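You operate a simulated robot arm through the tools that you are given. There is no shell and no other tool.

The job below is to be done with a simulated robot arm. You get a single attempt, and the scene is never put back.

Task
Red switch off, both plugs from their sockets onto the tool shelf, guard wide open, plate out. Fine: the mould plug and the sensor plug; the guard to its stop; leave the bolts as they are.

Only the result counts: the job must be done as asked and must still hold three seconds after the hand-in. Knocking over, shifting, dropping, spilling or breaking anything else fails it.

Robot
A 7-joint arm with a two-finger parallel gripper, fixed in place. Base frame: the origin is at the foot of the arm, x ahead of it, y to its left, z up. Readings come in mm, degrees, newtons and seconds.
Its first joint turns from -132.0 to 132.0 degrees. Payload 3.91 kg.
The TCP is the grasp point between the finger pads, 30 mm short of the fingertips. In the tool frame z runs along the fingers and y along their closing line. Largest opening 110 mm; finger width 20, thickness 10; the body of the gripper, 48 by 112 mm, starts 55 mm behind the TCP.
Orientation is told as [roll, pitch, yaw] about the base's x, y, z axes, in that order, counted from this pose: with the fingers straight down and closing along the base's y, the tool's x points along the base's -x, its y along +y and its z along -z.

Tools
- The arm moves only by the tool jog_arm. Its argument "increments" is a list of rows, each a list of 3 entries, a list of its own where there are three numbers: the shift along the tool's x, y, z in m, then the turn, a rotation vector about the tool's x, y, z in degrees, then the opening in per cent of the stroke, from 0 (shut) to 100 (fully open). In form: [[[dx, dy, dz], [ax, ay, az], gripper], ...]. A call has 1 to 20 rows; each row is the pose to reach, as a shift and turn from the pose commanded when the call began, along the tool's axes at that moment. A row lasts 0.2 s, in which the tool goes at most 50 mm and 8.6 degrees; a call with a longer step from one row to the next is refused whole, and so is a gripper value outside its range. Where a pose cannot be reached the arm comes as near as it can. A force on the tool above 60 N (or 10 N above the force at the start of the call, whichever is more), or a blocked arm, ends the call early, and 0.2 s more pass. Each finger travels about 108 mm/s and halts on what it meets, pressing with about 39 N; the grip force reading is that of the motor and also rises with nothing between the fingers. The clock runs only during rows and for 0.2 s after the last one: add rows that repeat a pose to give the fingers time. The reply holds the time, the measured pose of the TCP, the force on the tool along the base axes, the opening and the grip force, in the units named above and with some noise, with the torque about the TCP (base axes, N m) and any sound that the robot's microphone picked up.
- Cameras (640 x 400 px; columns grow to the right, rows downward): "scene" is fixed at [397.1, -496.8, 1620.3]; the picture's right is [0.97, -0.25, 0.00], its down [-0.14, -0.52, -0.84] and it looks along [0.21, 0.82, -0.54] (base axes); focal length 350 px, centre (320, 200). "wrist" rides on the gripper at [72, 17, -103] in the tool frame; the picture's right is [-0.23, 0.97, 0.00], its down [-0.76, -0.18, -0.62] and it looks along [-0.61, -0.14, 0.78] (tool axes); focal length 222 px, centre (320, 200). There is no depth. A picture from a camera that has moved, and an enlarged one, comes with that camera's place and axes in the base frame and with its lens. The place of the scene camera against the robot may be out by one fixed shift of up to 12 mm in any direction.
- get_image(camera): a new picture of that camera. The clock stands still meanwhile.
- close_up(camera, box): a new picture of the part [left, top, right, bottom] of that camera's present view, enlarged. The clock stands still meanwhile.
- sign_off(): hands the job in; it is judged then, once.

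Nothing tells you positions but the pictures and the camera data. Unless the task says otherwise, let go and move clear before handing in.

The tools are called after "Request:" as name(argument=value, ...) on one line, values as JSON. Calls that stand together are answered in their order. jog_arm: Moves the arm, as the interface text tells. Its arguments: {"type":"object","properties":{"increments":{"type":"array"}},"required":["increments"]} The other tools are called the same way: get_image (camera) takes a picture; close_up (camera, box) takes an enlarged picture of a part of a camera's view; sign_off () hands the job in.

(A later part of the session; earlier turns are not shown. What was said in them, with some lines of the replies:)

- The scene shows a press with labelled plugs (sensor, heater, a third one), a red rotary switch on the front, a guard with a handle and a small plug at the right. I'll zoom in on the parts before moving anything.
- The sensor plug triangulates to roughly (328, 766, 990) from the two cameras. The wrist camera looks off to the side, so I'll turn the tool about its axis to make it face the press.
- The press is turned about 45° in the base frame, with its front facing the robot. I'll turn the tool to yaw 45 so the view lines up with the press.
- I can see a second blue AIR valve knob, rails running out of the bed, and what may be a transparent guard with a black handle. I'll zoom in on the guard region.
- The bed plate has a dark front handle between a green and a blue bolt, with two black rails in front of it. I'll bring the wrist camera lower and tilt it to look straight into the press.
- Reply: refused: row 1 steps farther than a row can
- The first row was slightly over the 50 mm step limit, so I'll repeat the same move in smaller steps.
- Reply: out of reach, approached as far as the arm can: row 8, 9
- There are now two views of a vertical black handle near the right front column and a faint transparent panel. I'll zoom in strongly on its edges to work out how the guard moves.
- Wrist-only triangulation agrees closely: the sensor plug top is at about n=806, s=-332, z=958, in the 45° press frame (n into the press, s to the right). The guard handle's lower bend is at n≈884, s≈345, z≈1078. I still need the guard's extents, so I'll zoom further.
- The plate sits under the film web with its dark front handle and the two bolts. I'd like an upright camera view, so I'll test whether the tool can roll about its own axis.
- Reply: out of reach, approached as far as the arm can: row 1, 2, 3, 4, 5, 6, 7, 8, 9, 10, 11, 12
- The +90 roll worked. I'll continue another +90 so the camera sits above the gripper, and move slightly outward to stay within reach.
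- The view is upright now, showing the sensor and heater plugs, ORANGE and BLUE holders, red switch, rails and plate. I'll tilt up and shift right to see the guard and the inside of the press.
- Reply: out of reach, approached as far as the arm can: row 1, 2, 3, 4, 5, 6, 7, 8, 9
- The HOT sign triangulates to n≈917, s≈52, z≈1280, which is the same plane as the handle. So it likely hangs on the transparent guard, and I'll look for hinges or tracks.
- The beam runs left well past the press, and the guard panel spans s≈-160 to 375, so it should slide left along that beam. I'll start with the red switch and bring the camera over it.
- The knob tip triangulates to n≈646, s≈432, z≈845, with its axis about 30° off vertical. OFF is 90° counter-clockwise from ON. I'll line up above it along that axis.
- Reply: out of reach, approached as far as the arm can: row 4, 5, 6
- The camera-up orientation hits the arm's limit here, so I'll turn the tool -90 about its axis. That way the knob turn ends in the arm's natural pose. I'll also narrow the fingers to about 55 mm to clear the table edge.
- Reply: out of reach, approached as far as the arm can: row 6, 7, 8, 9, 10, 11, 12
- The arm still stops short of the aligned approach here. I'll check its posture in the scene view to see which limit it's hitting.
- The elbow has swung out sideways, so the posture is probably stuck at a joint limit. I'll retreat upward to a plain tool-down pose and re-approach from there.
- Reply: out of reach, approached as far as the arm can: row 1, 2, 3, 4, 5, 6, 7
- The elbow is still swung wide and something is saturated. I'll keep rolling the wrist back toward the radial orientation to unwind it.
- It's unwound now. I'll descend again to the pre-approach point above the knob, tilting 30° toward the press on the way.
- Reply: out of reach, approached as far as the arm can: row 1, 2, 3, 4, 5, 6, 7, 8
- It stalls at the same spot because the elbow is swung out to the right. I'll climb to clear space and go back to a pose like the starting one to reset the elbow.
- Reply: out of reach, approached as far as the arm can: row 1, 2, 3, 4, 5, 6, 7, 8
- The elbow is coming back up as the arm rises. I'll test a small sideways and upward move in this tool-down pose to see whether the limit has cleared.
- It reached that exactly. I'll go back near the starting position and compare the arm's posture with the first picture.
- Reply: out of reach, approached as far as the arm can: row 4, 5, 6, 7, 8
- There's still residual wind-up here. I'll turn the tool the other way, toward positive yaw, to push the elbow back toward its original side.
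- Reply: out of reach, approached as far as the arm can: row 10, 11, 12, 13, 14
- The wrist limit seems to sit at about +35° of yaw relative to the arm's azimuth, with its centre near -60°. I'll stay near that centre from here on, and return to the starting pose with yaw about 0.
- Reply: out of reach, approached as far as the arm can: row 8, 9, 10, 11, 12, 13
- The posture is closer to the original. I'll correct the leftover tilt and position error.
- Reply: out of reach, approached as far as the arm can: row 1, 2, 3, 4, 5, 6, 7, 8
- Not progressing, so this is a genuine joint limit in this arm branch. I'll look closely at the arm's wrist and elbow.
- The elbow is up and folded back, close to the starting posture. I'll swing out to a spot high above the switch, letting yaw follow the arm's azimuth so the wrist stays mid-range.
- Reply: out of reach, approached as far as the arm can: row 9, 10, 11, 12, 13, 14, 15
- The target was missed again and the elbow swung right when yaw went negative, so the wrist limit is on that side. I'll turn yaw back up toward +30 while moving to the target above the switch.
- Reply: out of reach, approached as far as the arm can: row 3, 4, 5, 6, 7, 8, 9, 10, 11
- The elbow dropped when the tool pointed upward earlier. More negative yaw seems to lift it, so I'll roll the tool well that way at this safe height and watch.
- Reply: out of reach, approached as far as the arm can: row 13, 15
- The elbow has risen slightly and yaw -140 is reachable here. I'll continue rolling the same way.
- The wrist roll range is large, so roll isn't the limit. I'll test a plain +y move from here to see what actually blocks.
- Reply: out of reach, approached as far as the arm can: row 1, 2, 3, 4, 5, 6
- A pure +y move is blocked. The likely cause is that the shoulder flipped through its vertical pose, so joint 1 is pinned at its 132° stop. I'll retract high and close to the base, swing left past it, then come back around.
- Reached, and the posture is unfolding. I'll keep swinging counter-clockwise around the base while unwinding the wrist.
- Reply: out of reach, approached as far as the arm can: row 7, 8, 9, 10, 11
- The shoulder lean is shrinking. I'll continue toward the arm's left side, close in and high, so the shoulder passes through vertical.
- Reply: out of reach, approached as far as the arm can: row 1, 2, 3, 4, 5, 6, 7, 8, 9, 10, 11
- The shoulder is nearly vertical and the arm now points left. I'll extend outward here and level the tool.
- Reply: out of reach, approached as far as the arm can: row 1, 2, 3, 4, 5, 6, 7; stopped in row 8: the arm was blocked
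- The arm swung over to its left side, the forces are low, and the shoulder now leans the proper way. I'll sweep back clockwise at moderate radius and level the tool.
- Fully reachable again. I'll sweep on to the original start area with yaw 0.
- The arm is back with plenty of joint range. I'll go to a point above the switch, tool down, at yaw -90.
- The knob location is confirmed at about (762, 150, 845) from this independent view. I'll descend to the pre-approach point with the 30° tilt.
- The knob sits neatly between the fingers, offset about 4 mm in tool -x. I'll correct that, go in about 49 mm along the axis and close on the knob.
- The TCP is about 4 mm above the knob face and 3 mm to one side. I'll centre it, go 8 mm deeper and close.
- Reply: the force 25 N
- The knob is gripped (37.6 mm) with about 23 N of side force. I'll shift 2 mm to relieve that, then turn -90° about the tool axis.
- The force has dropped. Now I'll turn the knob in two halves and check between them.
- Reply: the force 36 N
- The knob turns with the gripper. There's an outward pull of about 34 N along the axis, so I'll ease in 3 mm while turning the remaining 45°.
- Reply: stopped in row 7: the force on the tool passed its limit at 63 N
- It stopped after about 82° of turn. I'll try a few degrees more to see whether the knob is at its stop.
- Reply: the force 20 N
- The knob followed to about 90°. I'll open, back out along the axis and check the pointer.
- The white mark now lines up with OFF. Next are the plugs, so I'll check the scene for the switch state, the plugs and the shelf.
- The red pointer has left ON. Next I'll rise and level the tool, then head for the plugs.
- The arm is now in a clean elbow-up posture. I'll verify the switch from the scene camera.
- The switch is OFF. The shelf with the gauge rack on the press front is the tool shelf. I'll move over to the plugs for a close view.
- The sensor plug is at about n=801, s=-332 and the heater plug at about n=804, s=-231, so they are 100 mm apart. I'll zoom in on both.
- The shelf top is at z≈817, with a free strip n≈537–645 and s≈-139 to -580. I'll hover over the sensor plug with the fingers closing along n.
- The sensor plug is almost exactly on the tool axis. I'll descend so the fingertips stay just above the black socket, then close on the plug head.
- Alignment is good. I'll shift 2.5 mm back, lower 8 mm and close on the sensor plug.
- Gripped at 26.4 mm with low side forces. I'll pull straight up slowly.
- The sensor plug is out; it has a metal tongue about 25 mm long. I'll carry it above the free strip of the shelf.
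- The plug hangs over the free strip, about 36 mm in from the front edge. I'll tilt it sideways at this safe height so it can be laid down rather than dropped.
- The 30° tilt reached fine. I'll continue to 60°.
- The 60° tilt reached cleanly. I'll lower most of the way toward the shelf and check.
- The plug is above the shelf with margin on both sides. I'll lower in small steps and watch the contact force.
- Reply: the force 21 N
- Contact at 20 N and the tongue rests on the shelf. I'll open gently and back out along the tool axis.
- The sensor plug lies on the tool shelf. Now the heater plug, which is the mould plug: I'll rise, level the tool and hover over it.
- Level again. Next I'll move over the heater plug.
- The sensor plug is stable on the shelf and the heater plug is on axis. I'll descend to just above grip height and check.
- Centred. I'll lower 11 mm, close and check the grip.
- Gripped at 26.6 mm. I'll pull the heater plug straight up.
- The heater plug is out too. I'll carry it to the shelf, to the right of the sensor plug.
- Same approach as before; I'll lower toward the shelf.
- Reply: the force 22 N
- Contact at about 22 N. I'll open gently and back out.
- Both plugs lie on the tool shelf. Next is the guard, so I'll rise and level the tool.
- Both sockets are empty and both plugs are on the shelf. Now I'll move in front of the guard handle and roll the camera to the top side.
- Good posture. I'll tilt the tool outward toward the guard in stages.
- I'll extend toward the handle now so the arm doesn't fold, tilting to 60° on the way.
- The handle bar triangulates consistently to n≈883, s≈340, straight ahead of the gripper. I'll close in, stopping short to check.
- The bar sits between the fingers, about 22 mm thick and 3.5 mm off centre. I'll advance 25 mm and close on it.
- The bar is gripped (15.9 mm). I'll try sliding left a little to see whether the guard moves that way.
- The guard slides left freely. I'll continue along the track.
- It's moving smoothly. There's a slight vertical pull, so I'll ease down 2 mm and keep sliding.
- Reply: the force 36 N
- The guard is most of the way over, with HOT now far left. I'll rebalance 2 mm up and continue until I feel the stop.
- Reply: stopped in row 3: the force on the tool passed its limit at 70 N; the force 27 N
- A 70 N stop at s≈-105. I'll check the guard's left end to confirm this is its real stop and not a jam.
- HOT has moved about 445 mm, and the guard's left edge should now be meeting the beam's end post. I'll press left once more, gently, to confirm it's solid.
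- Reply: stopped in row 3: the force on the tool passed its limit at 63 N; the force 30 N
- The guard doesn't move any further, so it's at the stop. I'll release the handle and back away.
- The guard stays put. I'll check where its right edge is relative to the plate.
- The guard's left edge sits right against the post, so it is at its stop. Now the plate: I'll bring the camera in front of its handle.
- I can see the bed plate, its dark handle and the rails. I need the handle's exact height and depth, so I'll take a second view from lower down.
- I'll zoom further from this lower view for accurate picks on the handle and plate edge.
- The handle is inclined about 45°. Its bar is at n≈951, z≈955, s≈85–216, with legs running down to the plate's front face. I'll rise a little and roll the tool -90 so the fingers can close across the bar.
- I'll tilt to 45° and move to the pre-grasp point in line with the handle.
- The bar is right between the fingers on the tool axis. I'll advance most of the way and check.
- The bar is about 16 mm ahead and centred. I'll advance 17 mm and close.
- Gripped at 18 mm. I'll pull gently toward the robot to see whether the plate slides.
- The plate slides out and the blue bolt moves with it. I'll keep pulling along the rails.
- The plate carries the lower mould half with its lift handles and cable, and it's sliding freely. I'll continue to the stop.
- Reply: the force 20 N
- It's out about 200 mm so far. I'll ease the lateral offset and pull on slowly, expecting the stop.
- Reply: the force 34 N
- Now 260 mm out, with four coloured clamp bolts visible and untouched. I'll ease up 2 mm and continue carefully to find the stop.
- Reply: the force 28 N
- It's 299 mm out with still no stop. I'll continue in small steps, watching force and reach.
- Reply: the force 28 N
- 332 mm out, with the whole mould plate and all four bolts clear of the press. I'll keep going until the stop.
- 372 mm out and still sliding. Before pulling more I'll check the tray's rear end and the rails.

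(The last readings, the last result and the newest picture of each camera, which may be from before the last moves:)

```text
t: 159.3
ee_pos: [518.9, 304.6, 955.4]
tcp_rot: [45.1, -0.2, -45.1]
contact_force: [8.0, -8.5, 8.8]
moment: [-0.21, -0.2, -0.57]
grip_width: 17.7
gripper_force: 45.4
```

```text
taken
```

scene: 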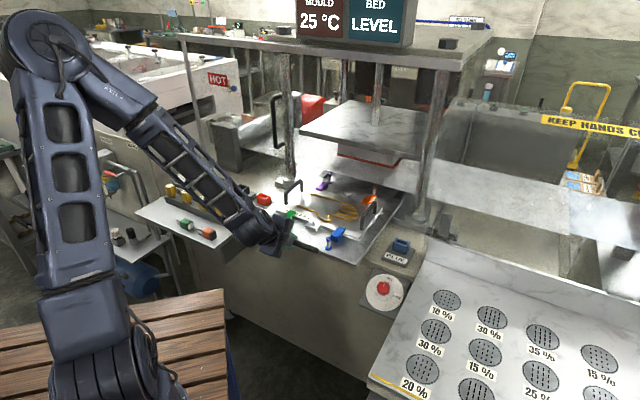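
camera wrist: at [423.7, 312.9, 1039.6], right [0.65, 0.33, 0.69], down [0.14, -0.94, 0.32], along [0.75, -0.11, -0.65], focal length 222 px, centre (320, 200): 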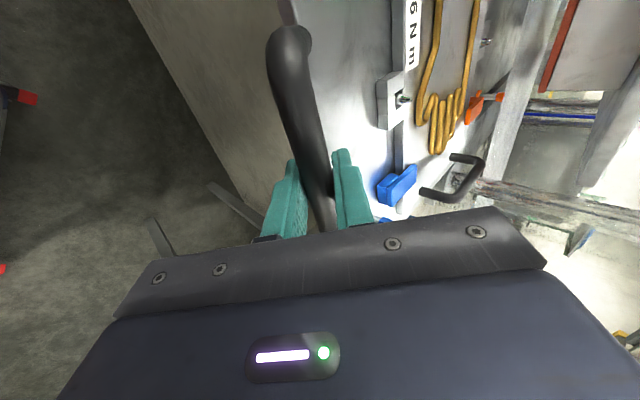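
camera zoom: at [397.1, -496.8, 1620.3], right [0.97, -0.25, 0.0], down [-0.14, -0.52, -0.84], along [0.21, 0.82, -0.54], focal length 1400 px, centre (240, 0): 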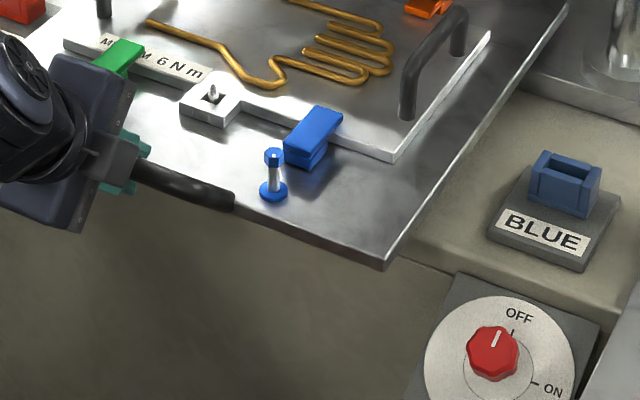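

The tray's rear edge is just clear of the film. It's about 400 mm deep and its centre is still well supported by the rails. I'll try another 25 mm in small steps for a stop.

Request:
jog_arm(increments=[[[0, -0.0035, -0.0035], [0, 0, 0], 5], [[0, -0.007, -0.007], [0, 0, 0], 5], [[0, -0.0106, -0.0106], [0, 0, 0], 5], [[0, -0.0141, -0.0141], [0, 0, 0], 5], [[0, -0.0177, -0.0177], [0, 0, 0], 5], [[0, -0.0177, -0.0177], [0, 0, 0], 5]])

Request:
close_up(camera="scene", box=[310, 150, 420, 220])

```text
t: 160.7
ee_pos: [508.2, 295.0, 956.1]
tcp_rot: [44.6, -0.3, -45.0]
contact_force: [15.0, -17.0, -17.7]
moment: [0.2, 0.22, -0.16]
grip_width: 17.7
gripper_force: 44.6
out of reach, approached as far as the arm can: row 4, 5, 6
```

```text
5.71 times, centred on (365, 185) of scene
camera zoom: at [397.1, -496.8, 1620.3], right [0.97, -0.25, 0.0], down [-0.14, -0.52, -0.84], along [0.21, 0.82, -0.54], focal length 2001 px, centre (63, 286)
```

zoom: 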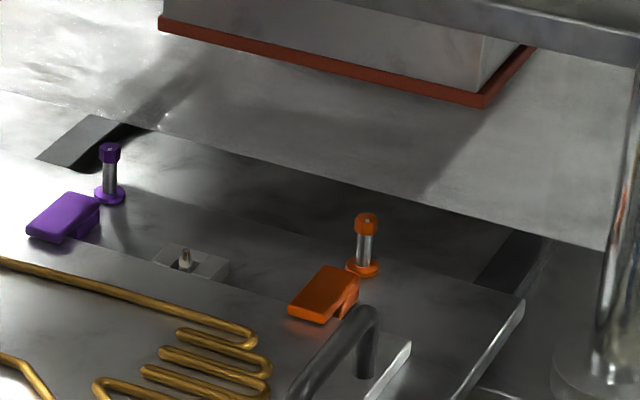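

The arm reached its inner limit at 387 mm of travel without finding a stop. I'll rotate the gripper around the round bar to a steeper angle to regain reach.

Request:
jog_arm(increments=[[[0, 0.004, 0.004], [5, 0, 0], 5], [[0, 0.004, 0.004], [10, 0, 0], 5], [[0, 0.004, 0.004], [15, 0, 0], 5], [[0, 0.004, 0.004], [20, 0, 0], 5], [[0, 0.004, 0.004], [25, 0, 0], 5], [[0, 0.004, 0.004], [30, 0, 0], 5], [[0, 0.004, 0.004], [30, 0, 0], 5]])

Request:
get_image(camera="scene")

Request:
get_image(camera="wrist")

```text
t: 162.3
ee_pos: [511.6, 301.9, 959.0]
tcp_rot: [15.2, -0.2, -44.9]
contact_force: [-11.9, 15.1, 29.3]
moment: [0.33, 0.24, -0.2]
grip_width: 17.7
gripper_force: 44.9
```

```text
taken
```

scene: 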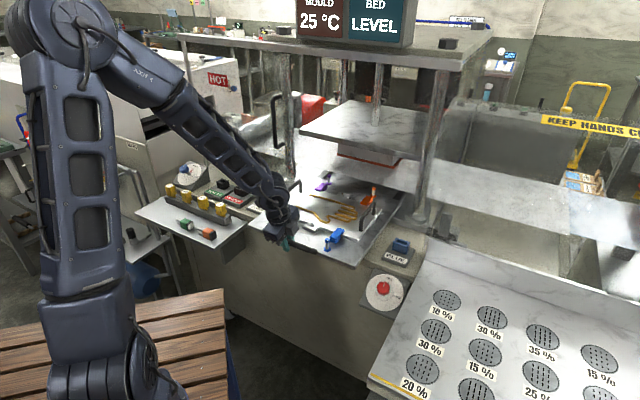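

```text
taken
camera wrist: at [453.2, 345.3, 1061.1], right [0.82, 0.51, 0.25], down [0.3, -0.77, 0.56], along [0.48, -0.38, -0.79], focal length 222 px, centre (320, 200)
```

wrist: 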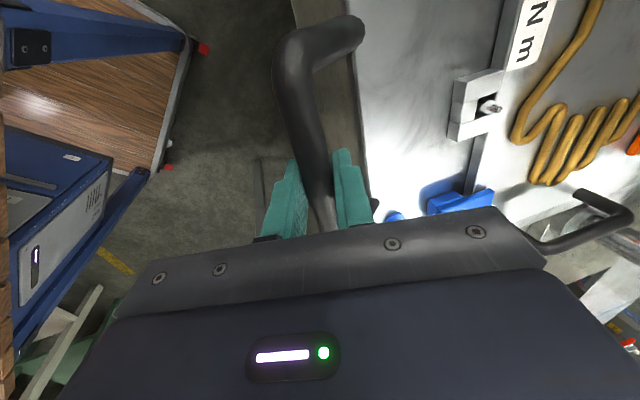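

The gripper rotated around the bar fine. I'll pull a little further from this pose.

Request:
jog_arm(increments=[[[0.001, -0.0033, -0.0035], [0, 0, 0], 5], [[0.001, -0.0081, -0.0048], [0, 0, 0], 5], [[0.001, -0.0129, -0.0061], [0, 0, 0], 5], [[0.001, -0.0178, -0.0074], [0, 0, 0], 5], [[0.001, -0.0226, -0.0087], [0, 0, 0], 5], [[0.001, -0.0226, -0.0087], [0, 0, 0], 5]])

Request:
close_up(camera="scene", box=[310, 150, 420, 220])

```text
t: 163.7
ee_pos: [494.8, 283.7, 958.8]
tcp_rot: [14.9, -0.3, -45.0]
contact_force: [-4.4, 0.8, -33.1]
moment: [0.0, 0.06, -0.06]
grip_width: 17.8
gripper_force: 45.0
```

```text
5.71 times, centred on (365, 185) of scene
camera zoom: at [397.1, -496.8, 1620.3], right [0.97, -0.25, 0.0], down [-0.14, -0.52, -0.84], along [0.21, 0.82, -0.54], focal length 2001 px, centre (63, 286)
```

zoom: 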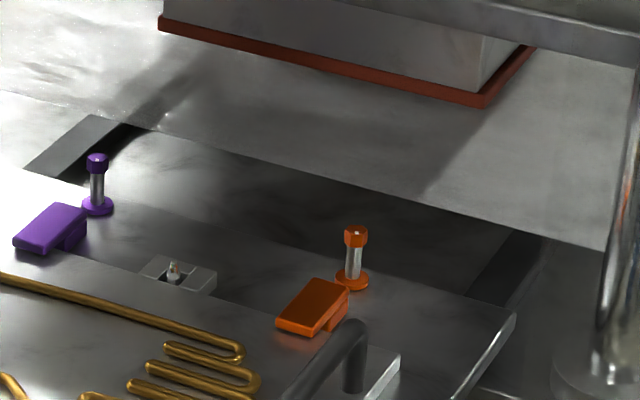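

About 405 mm out and still free. I'll take a few more careful millimetres, watching for the stop.

Request:
jog_arm(increments=[[[0, -0.0045, -0.0003], [0, 0, 0], 5], [[0, -0.0087, -0.0015], [0, 0, 0], 5], [[0, -0.0126, -0.0025], [0, 0, 0], 5], [[0, -0.0164, -0.0035], [0, 0, 0], 5], [[0, -0.0193, -0.0043], [0, 0, 0], 5], [[0, -0.0193, -0.0043], [0, 0, 0], 5]])

Request:
close_up(camera="scene", box=[310, 150, 420, 220])

Request:
close_up(camera="scene", box=[240, 180, 420, 300])

```text
t: 165.1
ee_pos: [483.8, 271.9, 958.1]
tcp_rot: [15.3, -0.3, -45.0]
contact_force: [38.1, 45.2, 7.0]
moment: [0.2, -0.31, -0.16]
grip_width: 17.9
gripper_force: 45.1
```

```text
5.71 times, centred on (365, 185) of scene
camera zoom: at [397.1, -496.8, 1620.3], right [0.97, -0.25, 0.0], down [-0.14, -0.52, -0.84], along [0.21, 0.82, -0.54], focal length 2001 px, centre (63, 286)
```

zoom: 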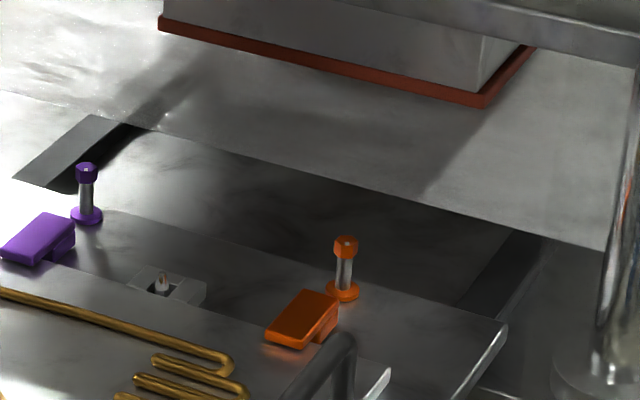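

```text
3.33 times, centred on (330, 240) of scene
camera zoom: at [397.1, -496.8, 1620.3], right [0.97, -0.25, 0.0], down [-0.14, -0.52, -0.84], along [0.21, 0.82, -0.54], focal length 1167 px, centre (287, 67)
```

zoom: 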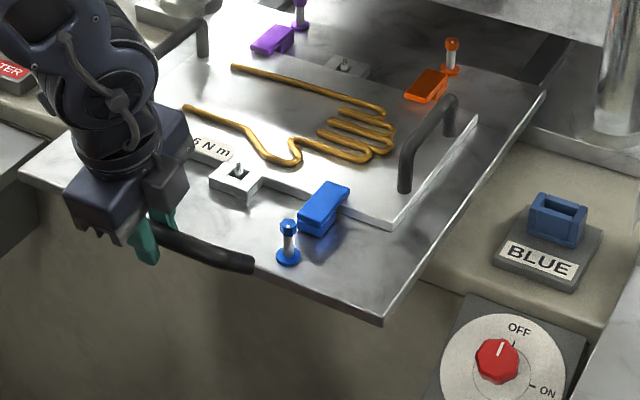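

There's about 59 N resisting the pull, so the plate has reached its stop (roughly 420 mm out). I'll relax the tension, release and withdraw upward.

Request:
jog_arm(increments=[[[0, 0.002, 0.0005], [0, 0, 0], 5], [[0, 0.0035, 0.001], [0, 0, 0], 5], [[0, 0.0035, 0.001], [0, 0, 0], 18], [[0, 0.0035, 0.001], [0, 0, 0], 26], [[0, 0.0035, 0.001], [0, 0, 0], 35], [[0, 0.0035, 0.001], [0, 0, 0], 35], [[0, 0.0035, -0.01], [0, 0, 0], 35], [[0, 0.0035, -0.03], [0, 0, 0], 35], [[0, 0.0035, -0.06], [0, 0, 0], 35], [[0, 0.0035, -0.1], [0, 0, 0], 35], [[0, 0.0035, -0.14], [0, 0, 0], 35], [[0, 0.0035, -0.14], [0, 0, 0], 35]])

Request:
get_image(camera="scene")

Request:
get_image(camera="wrist")

```text
t: 167.7
ee_pos: [458.5, 244.1, 1093.7]
tcp_rot: [15.0, -0.3, -45.0]
contact_force: [0.0, -0.1, -0.5]
moment: [0.02, 0.02, 0.0]
grip_width: 38.5
gripper_force: 0.0
```

```text
taken
```

scene: 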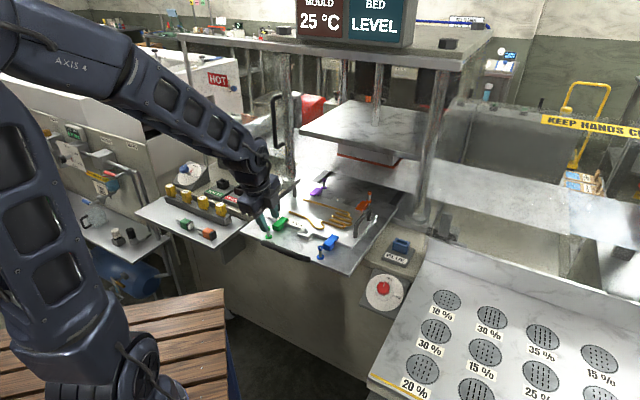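

```text
taken
camera wrist: at [399.3, 289.5, 1197.1], right [0.83, 0.51, 0.25], down [0.3, -0.77, 0.56], along [0.48, -0.39, -0.79], focal length 222 px, centre (320, 200)
```

wrist: 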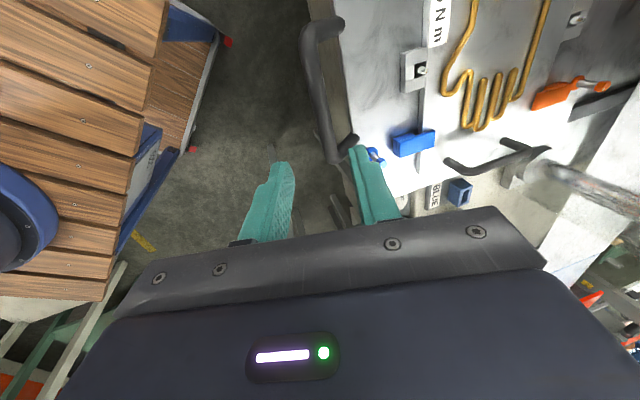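

Released and clear. I'll rise further away from everything and then check the whole scene.

Request:
jog_arm(increments=[[[0, 0.008, -0.03], [2.5, 0, 0], 35], [[0, 0.016, -0.06], [5, 0, 0], 35], [[0, 0.023, -0.09], [7.5, 0, 0], 35], [[0, 0.031, -0.116], [10, 0, 0], 35], [[0, 0.039, -0.145], [12.5, 0, 0], 35], [[0, 0.039, -0.145], [15, 0, 0], 35], [[0, 0.039, -0.145], [15, 0, 0], 35]])

Request:
get_image(camera="scene")

Request:
close_up(camera="scene", box=[240, 150, 420, 290])

Request:
close_up(camera="scene", box=[140, 150, 270, 250])

Request:
close_up(camera="scene", box=[170, 40, 330, 140])

Request:
close_up(camera="scene", box=[340, 240, 440, 320])

```text
t: 169.3
ee_pos: [457.0, 245.5, 1244.1]
tcp_rot: [0.1, -0.4, -45.0]
contact_force: [-0.8, 0.1, -0.7]
moment: [0.02, 0.03, 0.02]
grip_width: 38.6
gripper_force: 0.1
```

```text
taken
```

scene: 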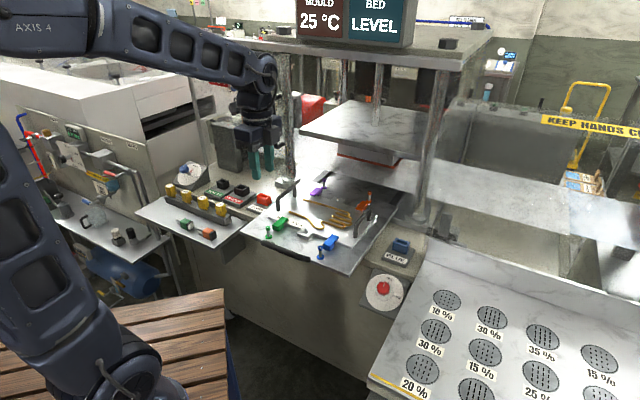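

```text
2.86 times, centred on (330, 220) of scene
camera zoom: at [397.1, -496.8, 1620.3], right [0.97, -0.25, 0.0], down [-0.14, -0.52, -0.84], along [0.21, 0.82, -0.54], focal length 1000 px, centre (291, 143)
```

zoom: 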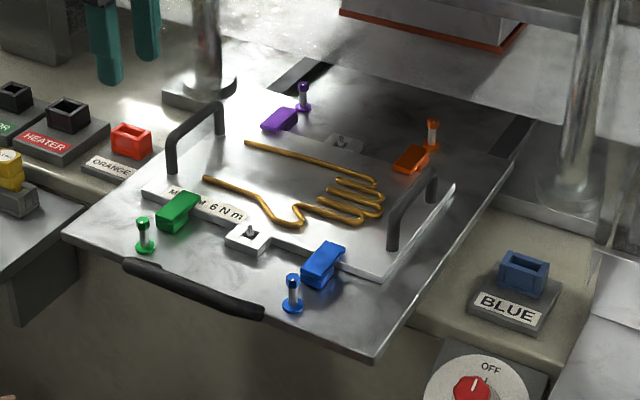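

```text
4.00 times, centred on (205, 200) of scene
camera zoom: at [397.1, -496.8, 1620.3], right [0.97, -0.25, 0.0], down [-0.14, -0.52, -0.84], along [0.21, 0.82, -0.54], focal length 1400 px, centre (780, 200)
```

zoom: 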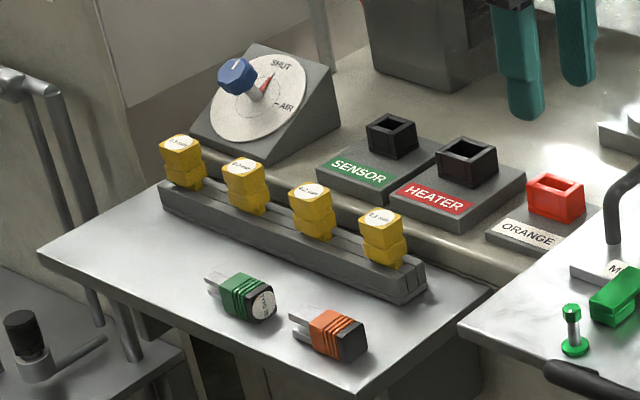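

```text
4.00 times, centred on (250, 90) of scene
camera zoom: at [397.1, -496.8, 1620.3], right [0.97, -0.25, 0.0], down [-0.14, -0.52, -0.84], along [0.21, 0.82, -0.54], focal length 1400 px, centre (600, 640)
```

zoom: 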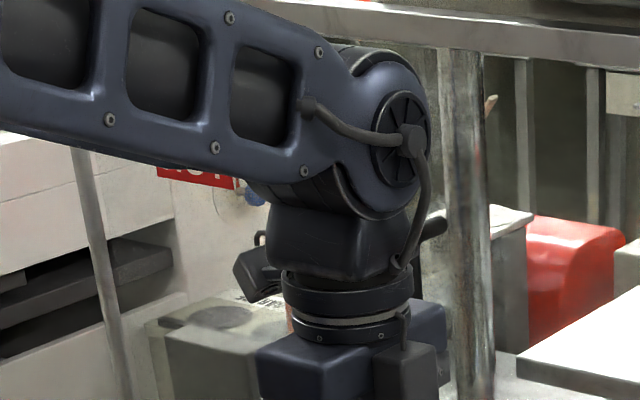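

```text
5.00 times, centred on (390, 280) of scene
camera zoom: at [397.1, -496.8, 1620.3], right [0.97, -0.25, 0.0], down [-0.14, -0.52, -0.84], along [0.21, 0.82, -0.54], focal length 1751 px, centre (-30, -200)
```

zoom: 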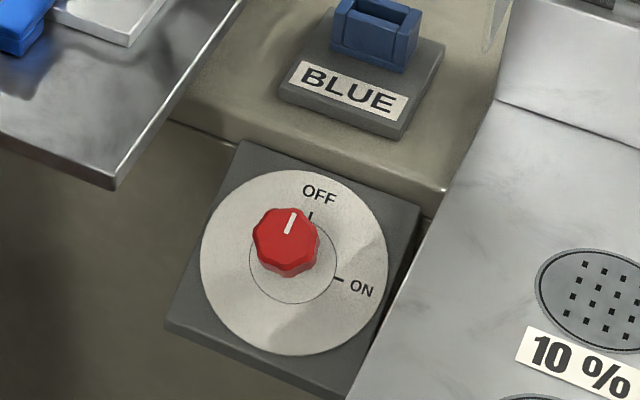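

The switch is OFF, both plugs are on the shelf, the bolts are unchanged and the plate is at its stop. I'll move the arm aside for a clear check of the guard.

Request:
jog_arm(increments=[[[-0.039, -0.005, 0], [0, 0, 0], 35], [[-0.077, -0.01, 0], [0, 0, 0], 35], [[-0.116, -0.015, 0], [0, 0, 0], 35], [[-0.155, -0.02, 0], [0, 0, 0], 35], [[-0.193, -0.025, 0], [0, 0, 0], 35], [[-0.232, -0.03, 0], [0, 0, 0], 35], [[-0.232, -0.03, 0], [0, 0, 0], 35]])

Request:
get_image(camera="scene")

Request:
close_up(camera="scene", box=[170, 40, 330, 200])

Request:
close_up(camera="scene", box=[165, 55, 229, 95])

```text
t: 170.9
ee_pos: [599.8, 62.2, 1243.8]
tcp_rot: [-0.1, -0.3, -45.1]
contact_force: [-0.2, 0.5, 0.1]
moment: [0.03, 0.0, 0.04]
grip_width: 38.5
gripper_force: 0.1
```

```text
taken
```

scene: 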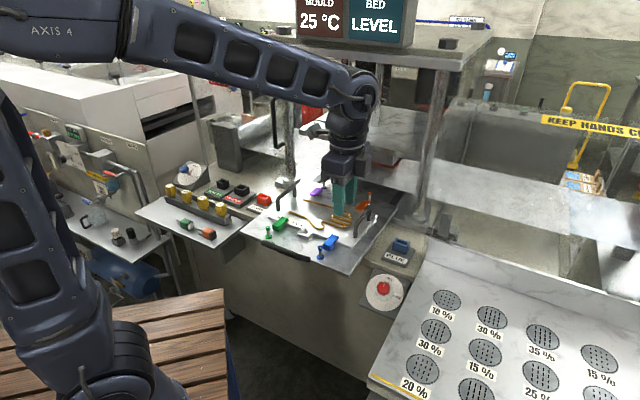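

```text
2.50 times, centred on (250, 120) of scene
camera zoom: at [397.1, -496.8, 1620.3], right [0.97, -0.25, 0.0], down [-0.14, -0.52, -0.84], along [0.21, 0.82, -0.54], focal length 875 px, centre (495, 400)
```

zoom: 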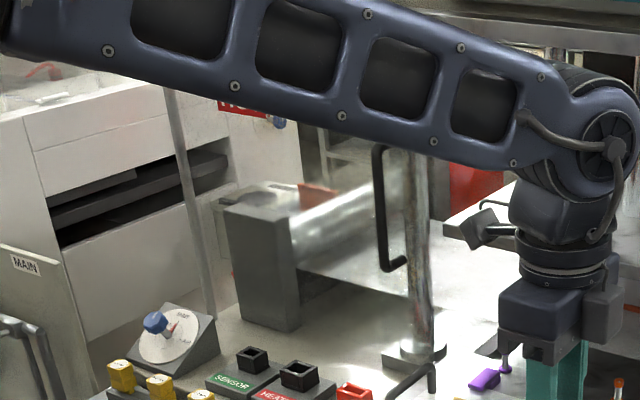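

```text
10.00 times, centred on (197, 75) of scene
camera zoom: at [397.1, -496.8, 1620.3], right [0.97, -0.25, 0.0], down [-0.14, -0.52, -0.84], along [0.21, 0.82, -0.54], focal length 3501 px, centre (1550, 1450)
```

zoom: 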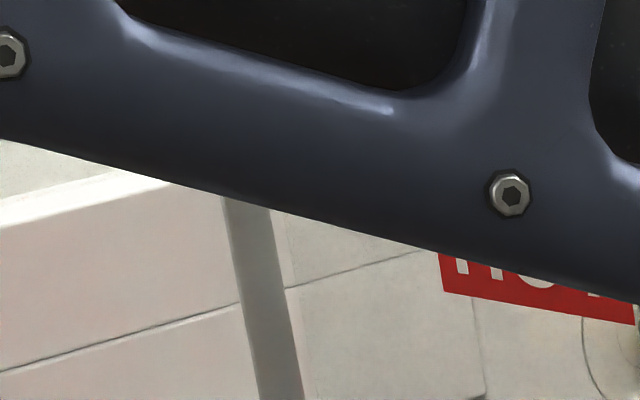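

The HOT sign is exactly where it was when pressed against the stop, so the guard is holding. As a last check, I'll look at the left side, where the arm swung earlier, for any disturbance.

Request:
close_up(camera="scene", box=[0, 0, 200, 400])

Request:
close_up(camera="scene", box=[0, 90, 140, 290])

Request:
get_image(camera="wrist")

```text
1.00 times, centred on (100, 200) of scene (not enlarged: the box is as wide or as high as the picture)
camera zoom: at [397.1, -496.8, 1620.3], right [0.97, -0.25, 0.0], down [-0.14, -0.52, -0.84], along [0.21, 0.82, -0.54], focal length 350 px, centre (540, 200)
```

zoom: 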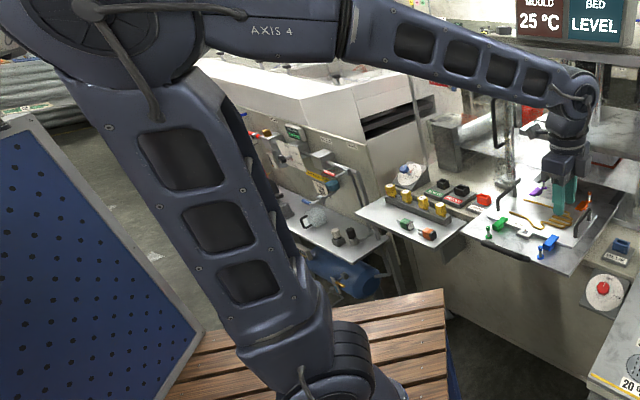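

```text
2.00 times, centred on (70, 190) of scene
camera zoom: at [397.1, -496.8, 1620.3], right [0.97, -0.25, 0.0], down [-0.14, -0.52, -0.84], along [0.21, 0.82, -0.54], focal length 700 px, centre (820, 220)
```

zoom: 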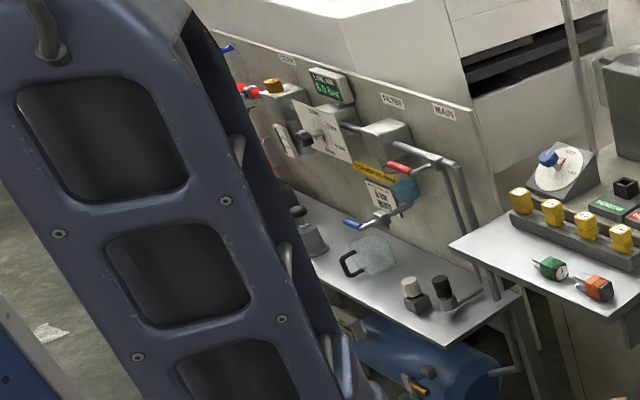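

```text
taken
camera wrist: at [559.7, 125.3, 1346.1], right [0.85, 0.53, 0.0], down [0.41, -0.66, 0.63], along [0.33, -0.53, -0.78], focal length 222 px, centre (320, 200)
```

wrist: 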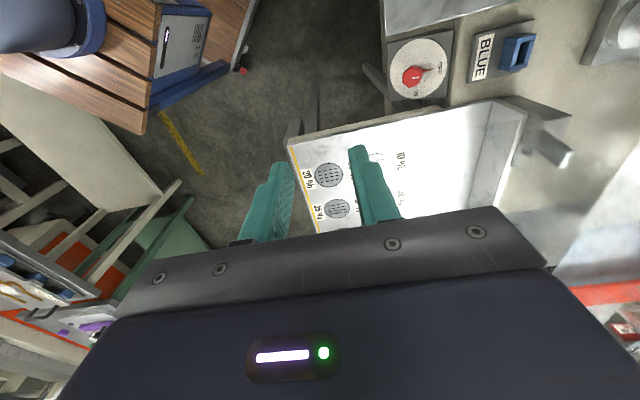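

All the requested steps check out:
- **Switch:** the red switch points at OFF.
- **Plugs:** both the sensor plug and the heater (mould) plug lie on the tool shelf, and their sockets are empty.
- **Guard:** it is against its stop.
- **Plate:** it is drawn out to its stop, with the four bolts untouched.

The arm is clear of everything and I saw nothing disturbed, so I'm handing in.

Request:
sign_off()

```text
The job is handed in.
```

The job is handed in, and every step you asked for is done:

- **Red switch:** turned from ON to OFF, with its mark lined up on the OFF tick.
- **Plugs:** the sensor plug and the mould plug are out of their sockets and lying on the tool shelf. I took the orange plug in the HEATER socket to be the mould plug. I took the shelf with the yellow gauge rack as the tool shelf.
- **Guard:** slid left about 445 mm until it would not move under a push of more than 60 N. It stayed there after I let go.
- **Plate:** drawn out about 420 mm along its rails until it met its stop. I took "plate out" to mean drawn out on its rails, because you asked for the bolts to be left alone.
- **Bolts:** all four untouched.

Early on the arm got stuck in a bad posture and swung over to its left side while I was freeing it. It reported being blocked there once. The forces stayed low and I saw nothing disturbed in the pictures afterwards, but the arm hid part of the left side in the last check.

The gripper has let go of everything and the arm is well above the work.
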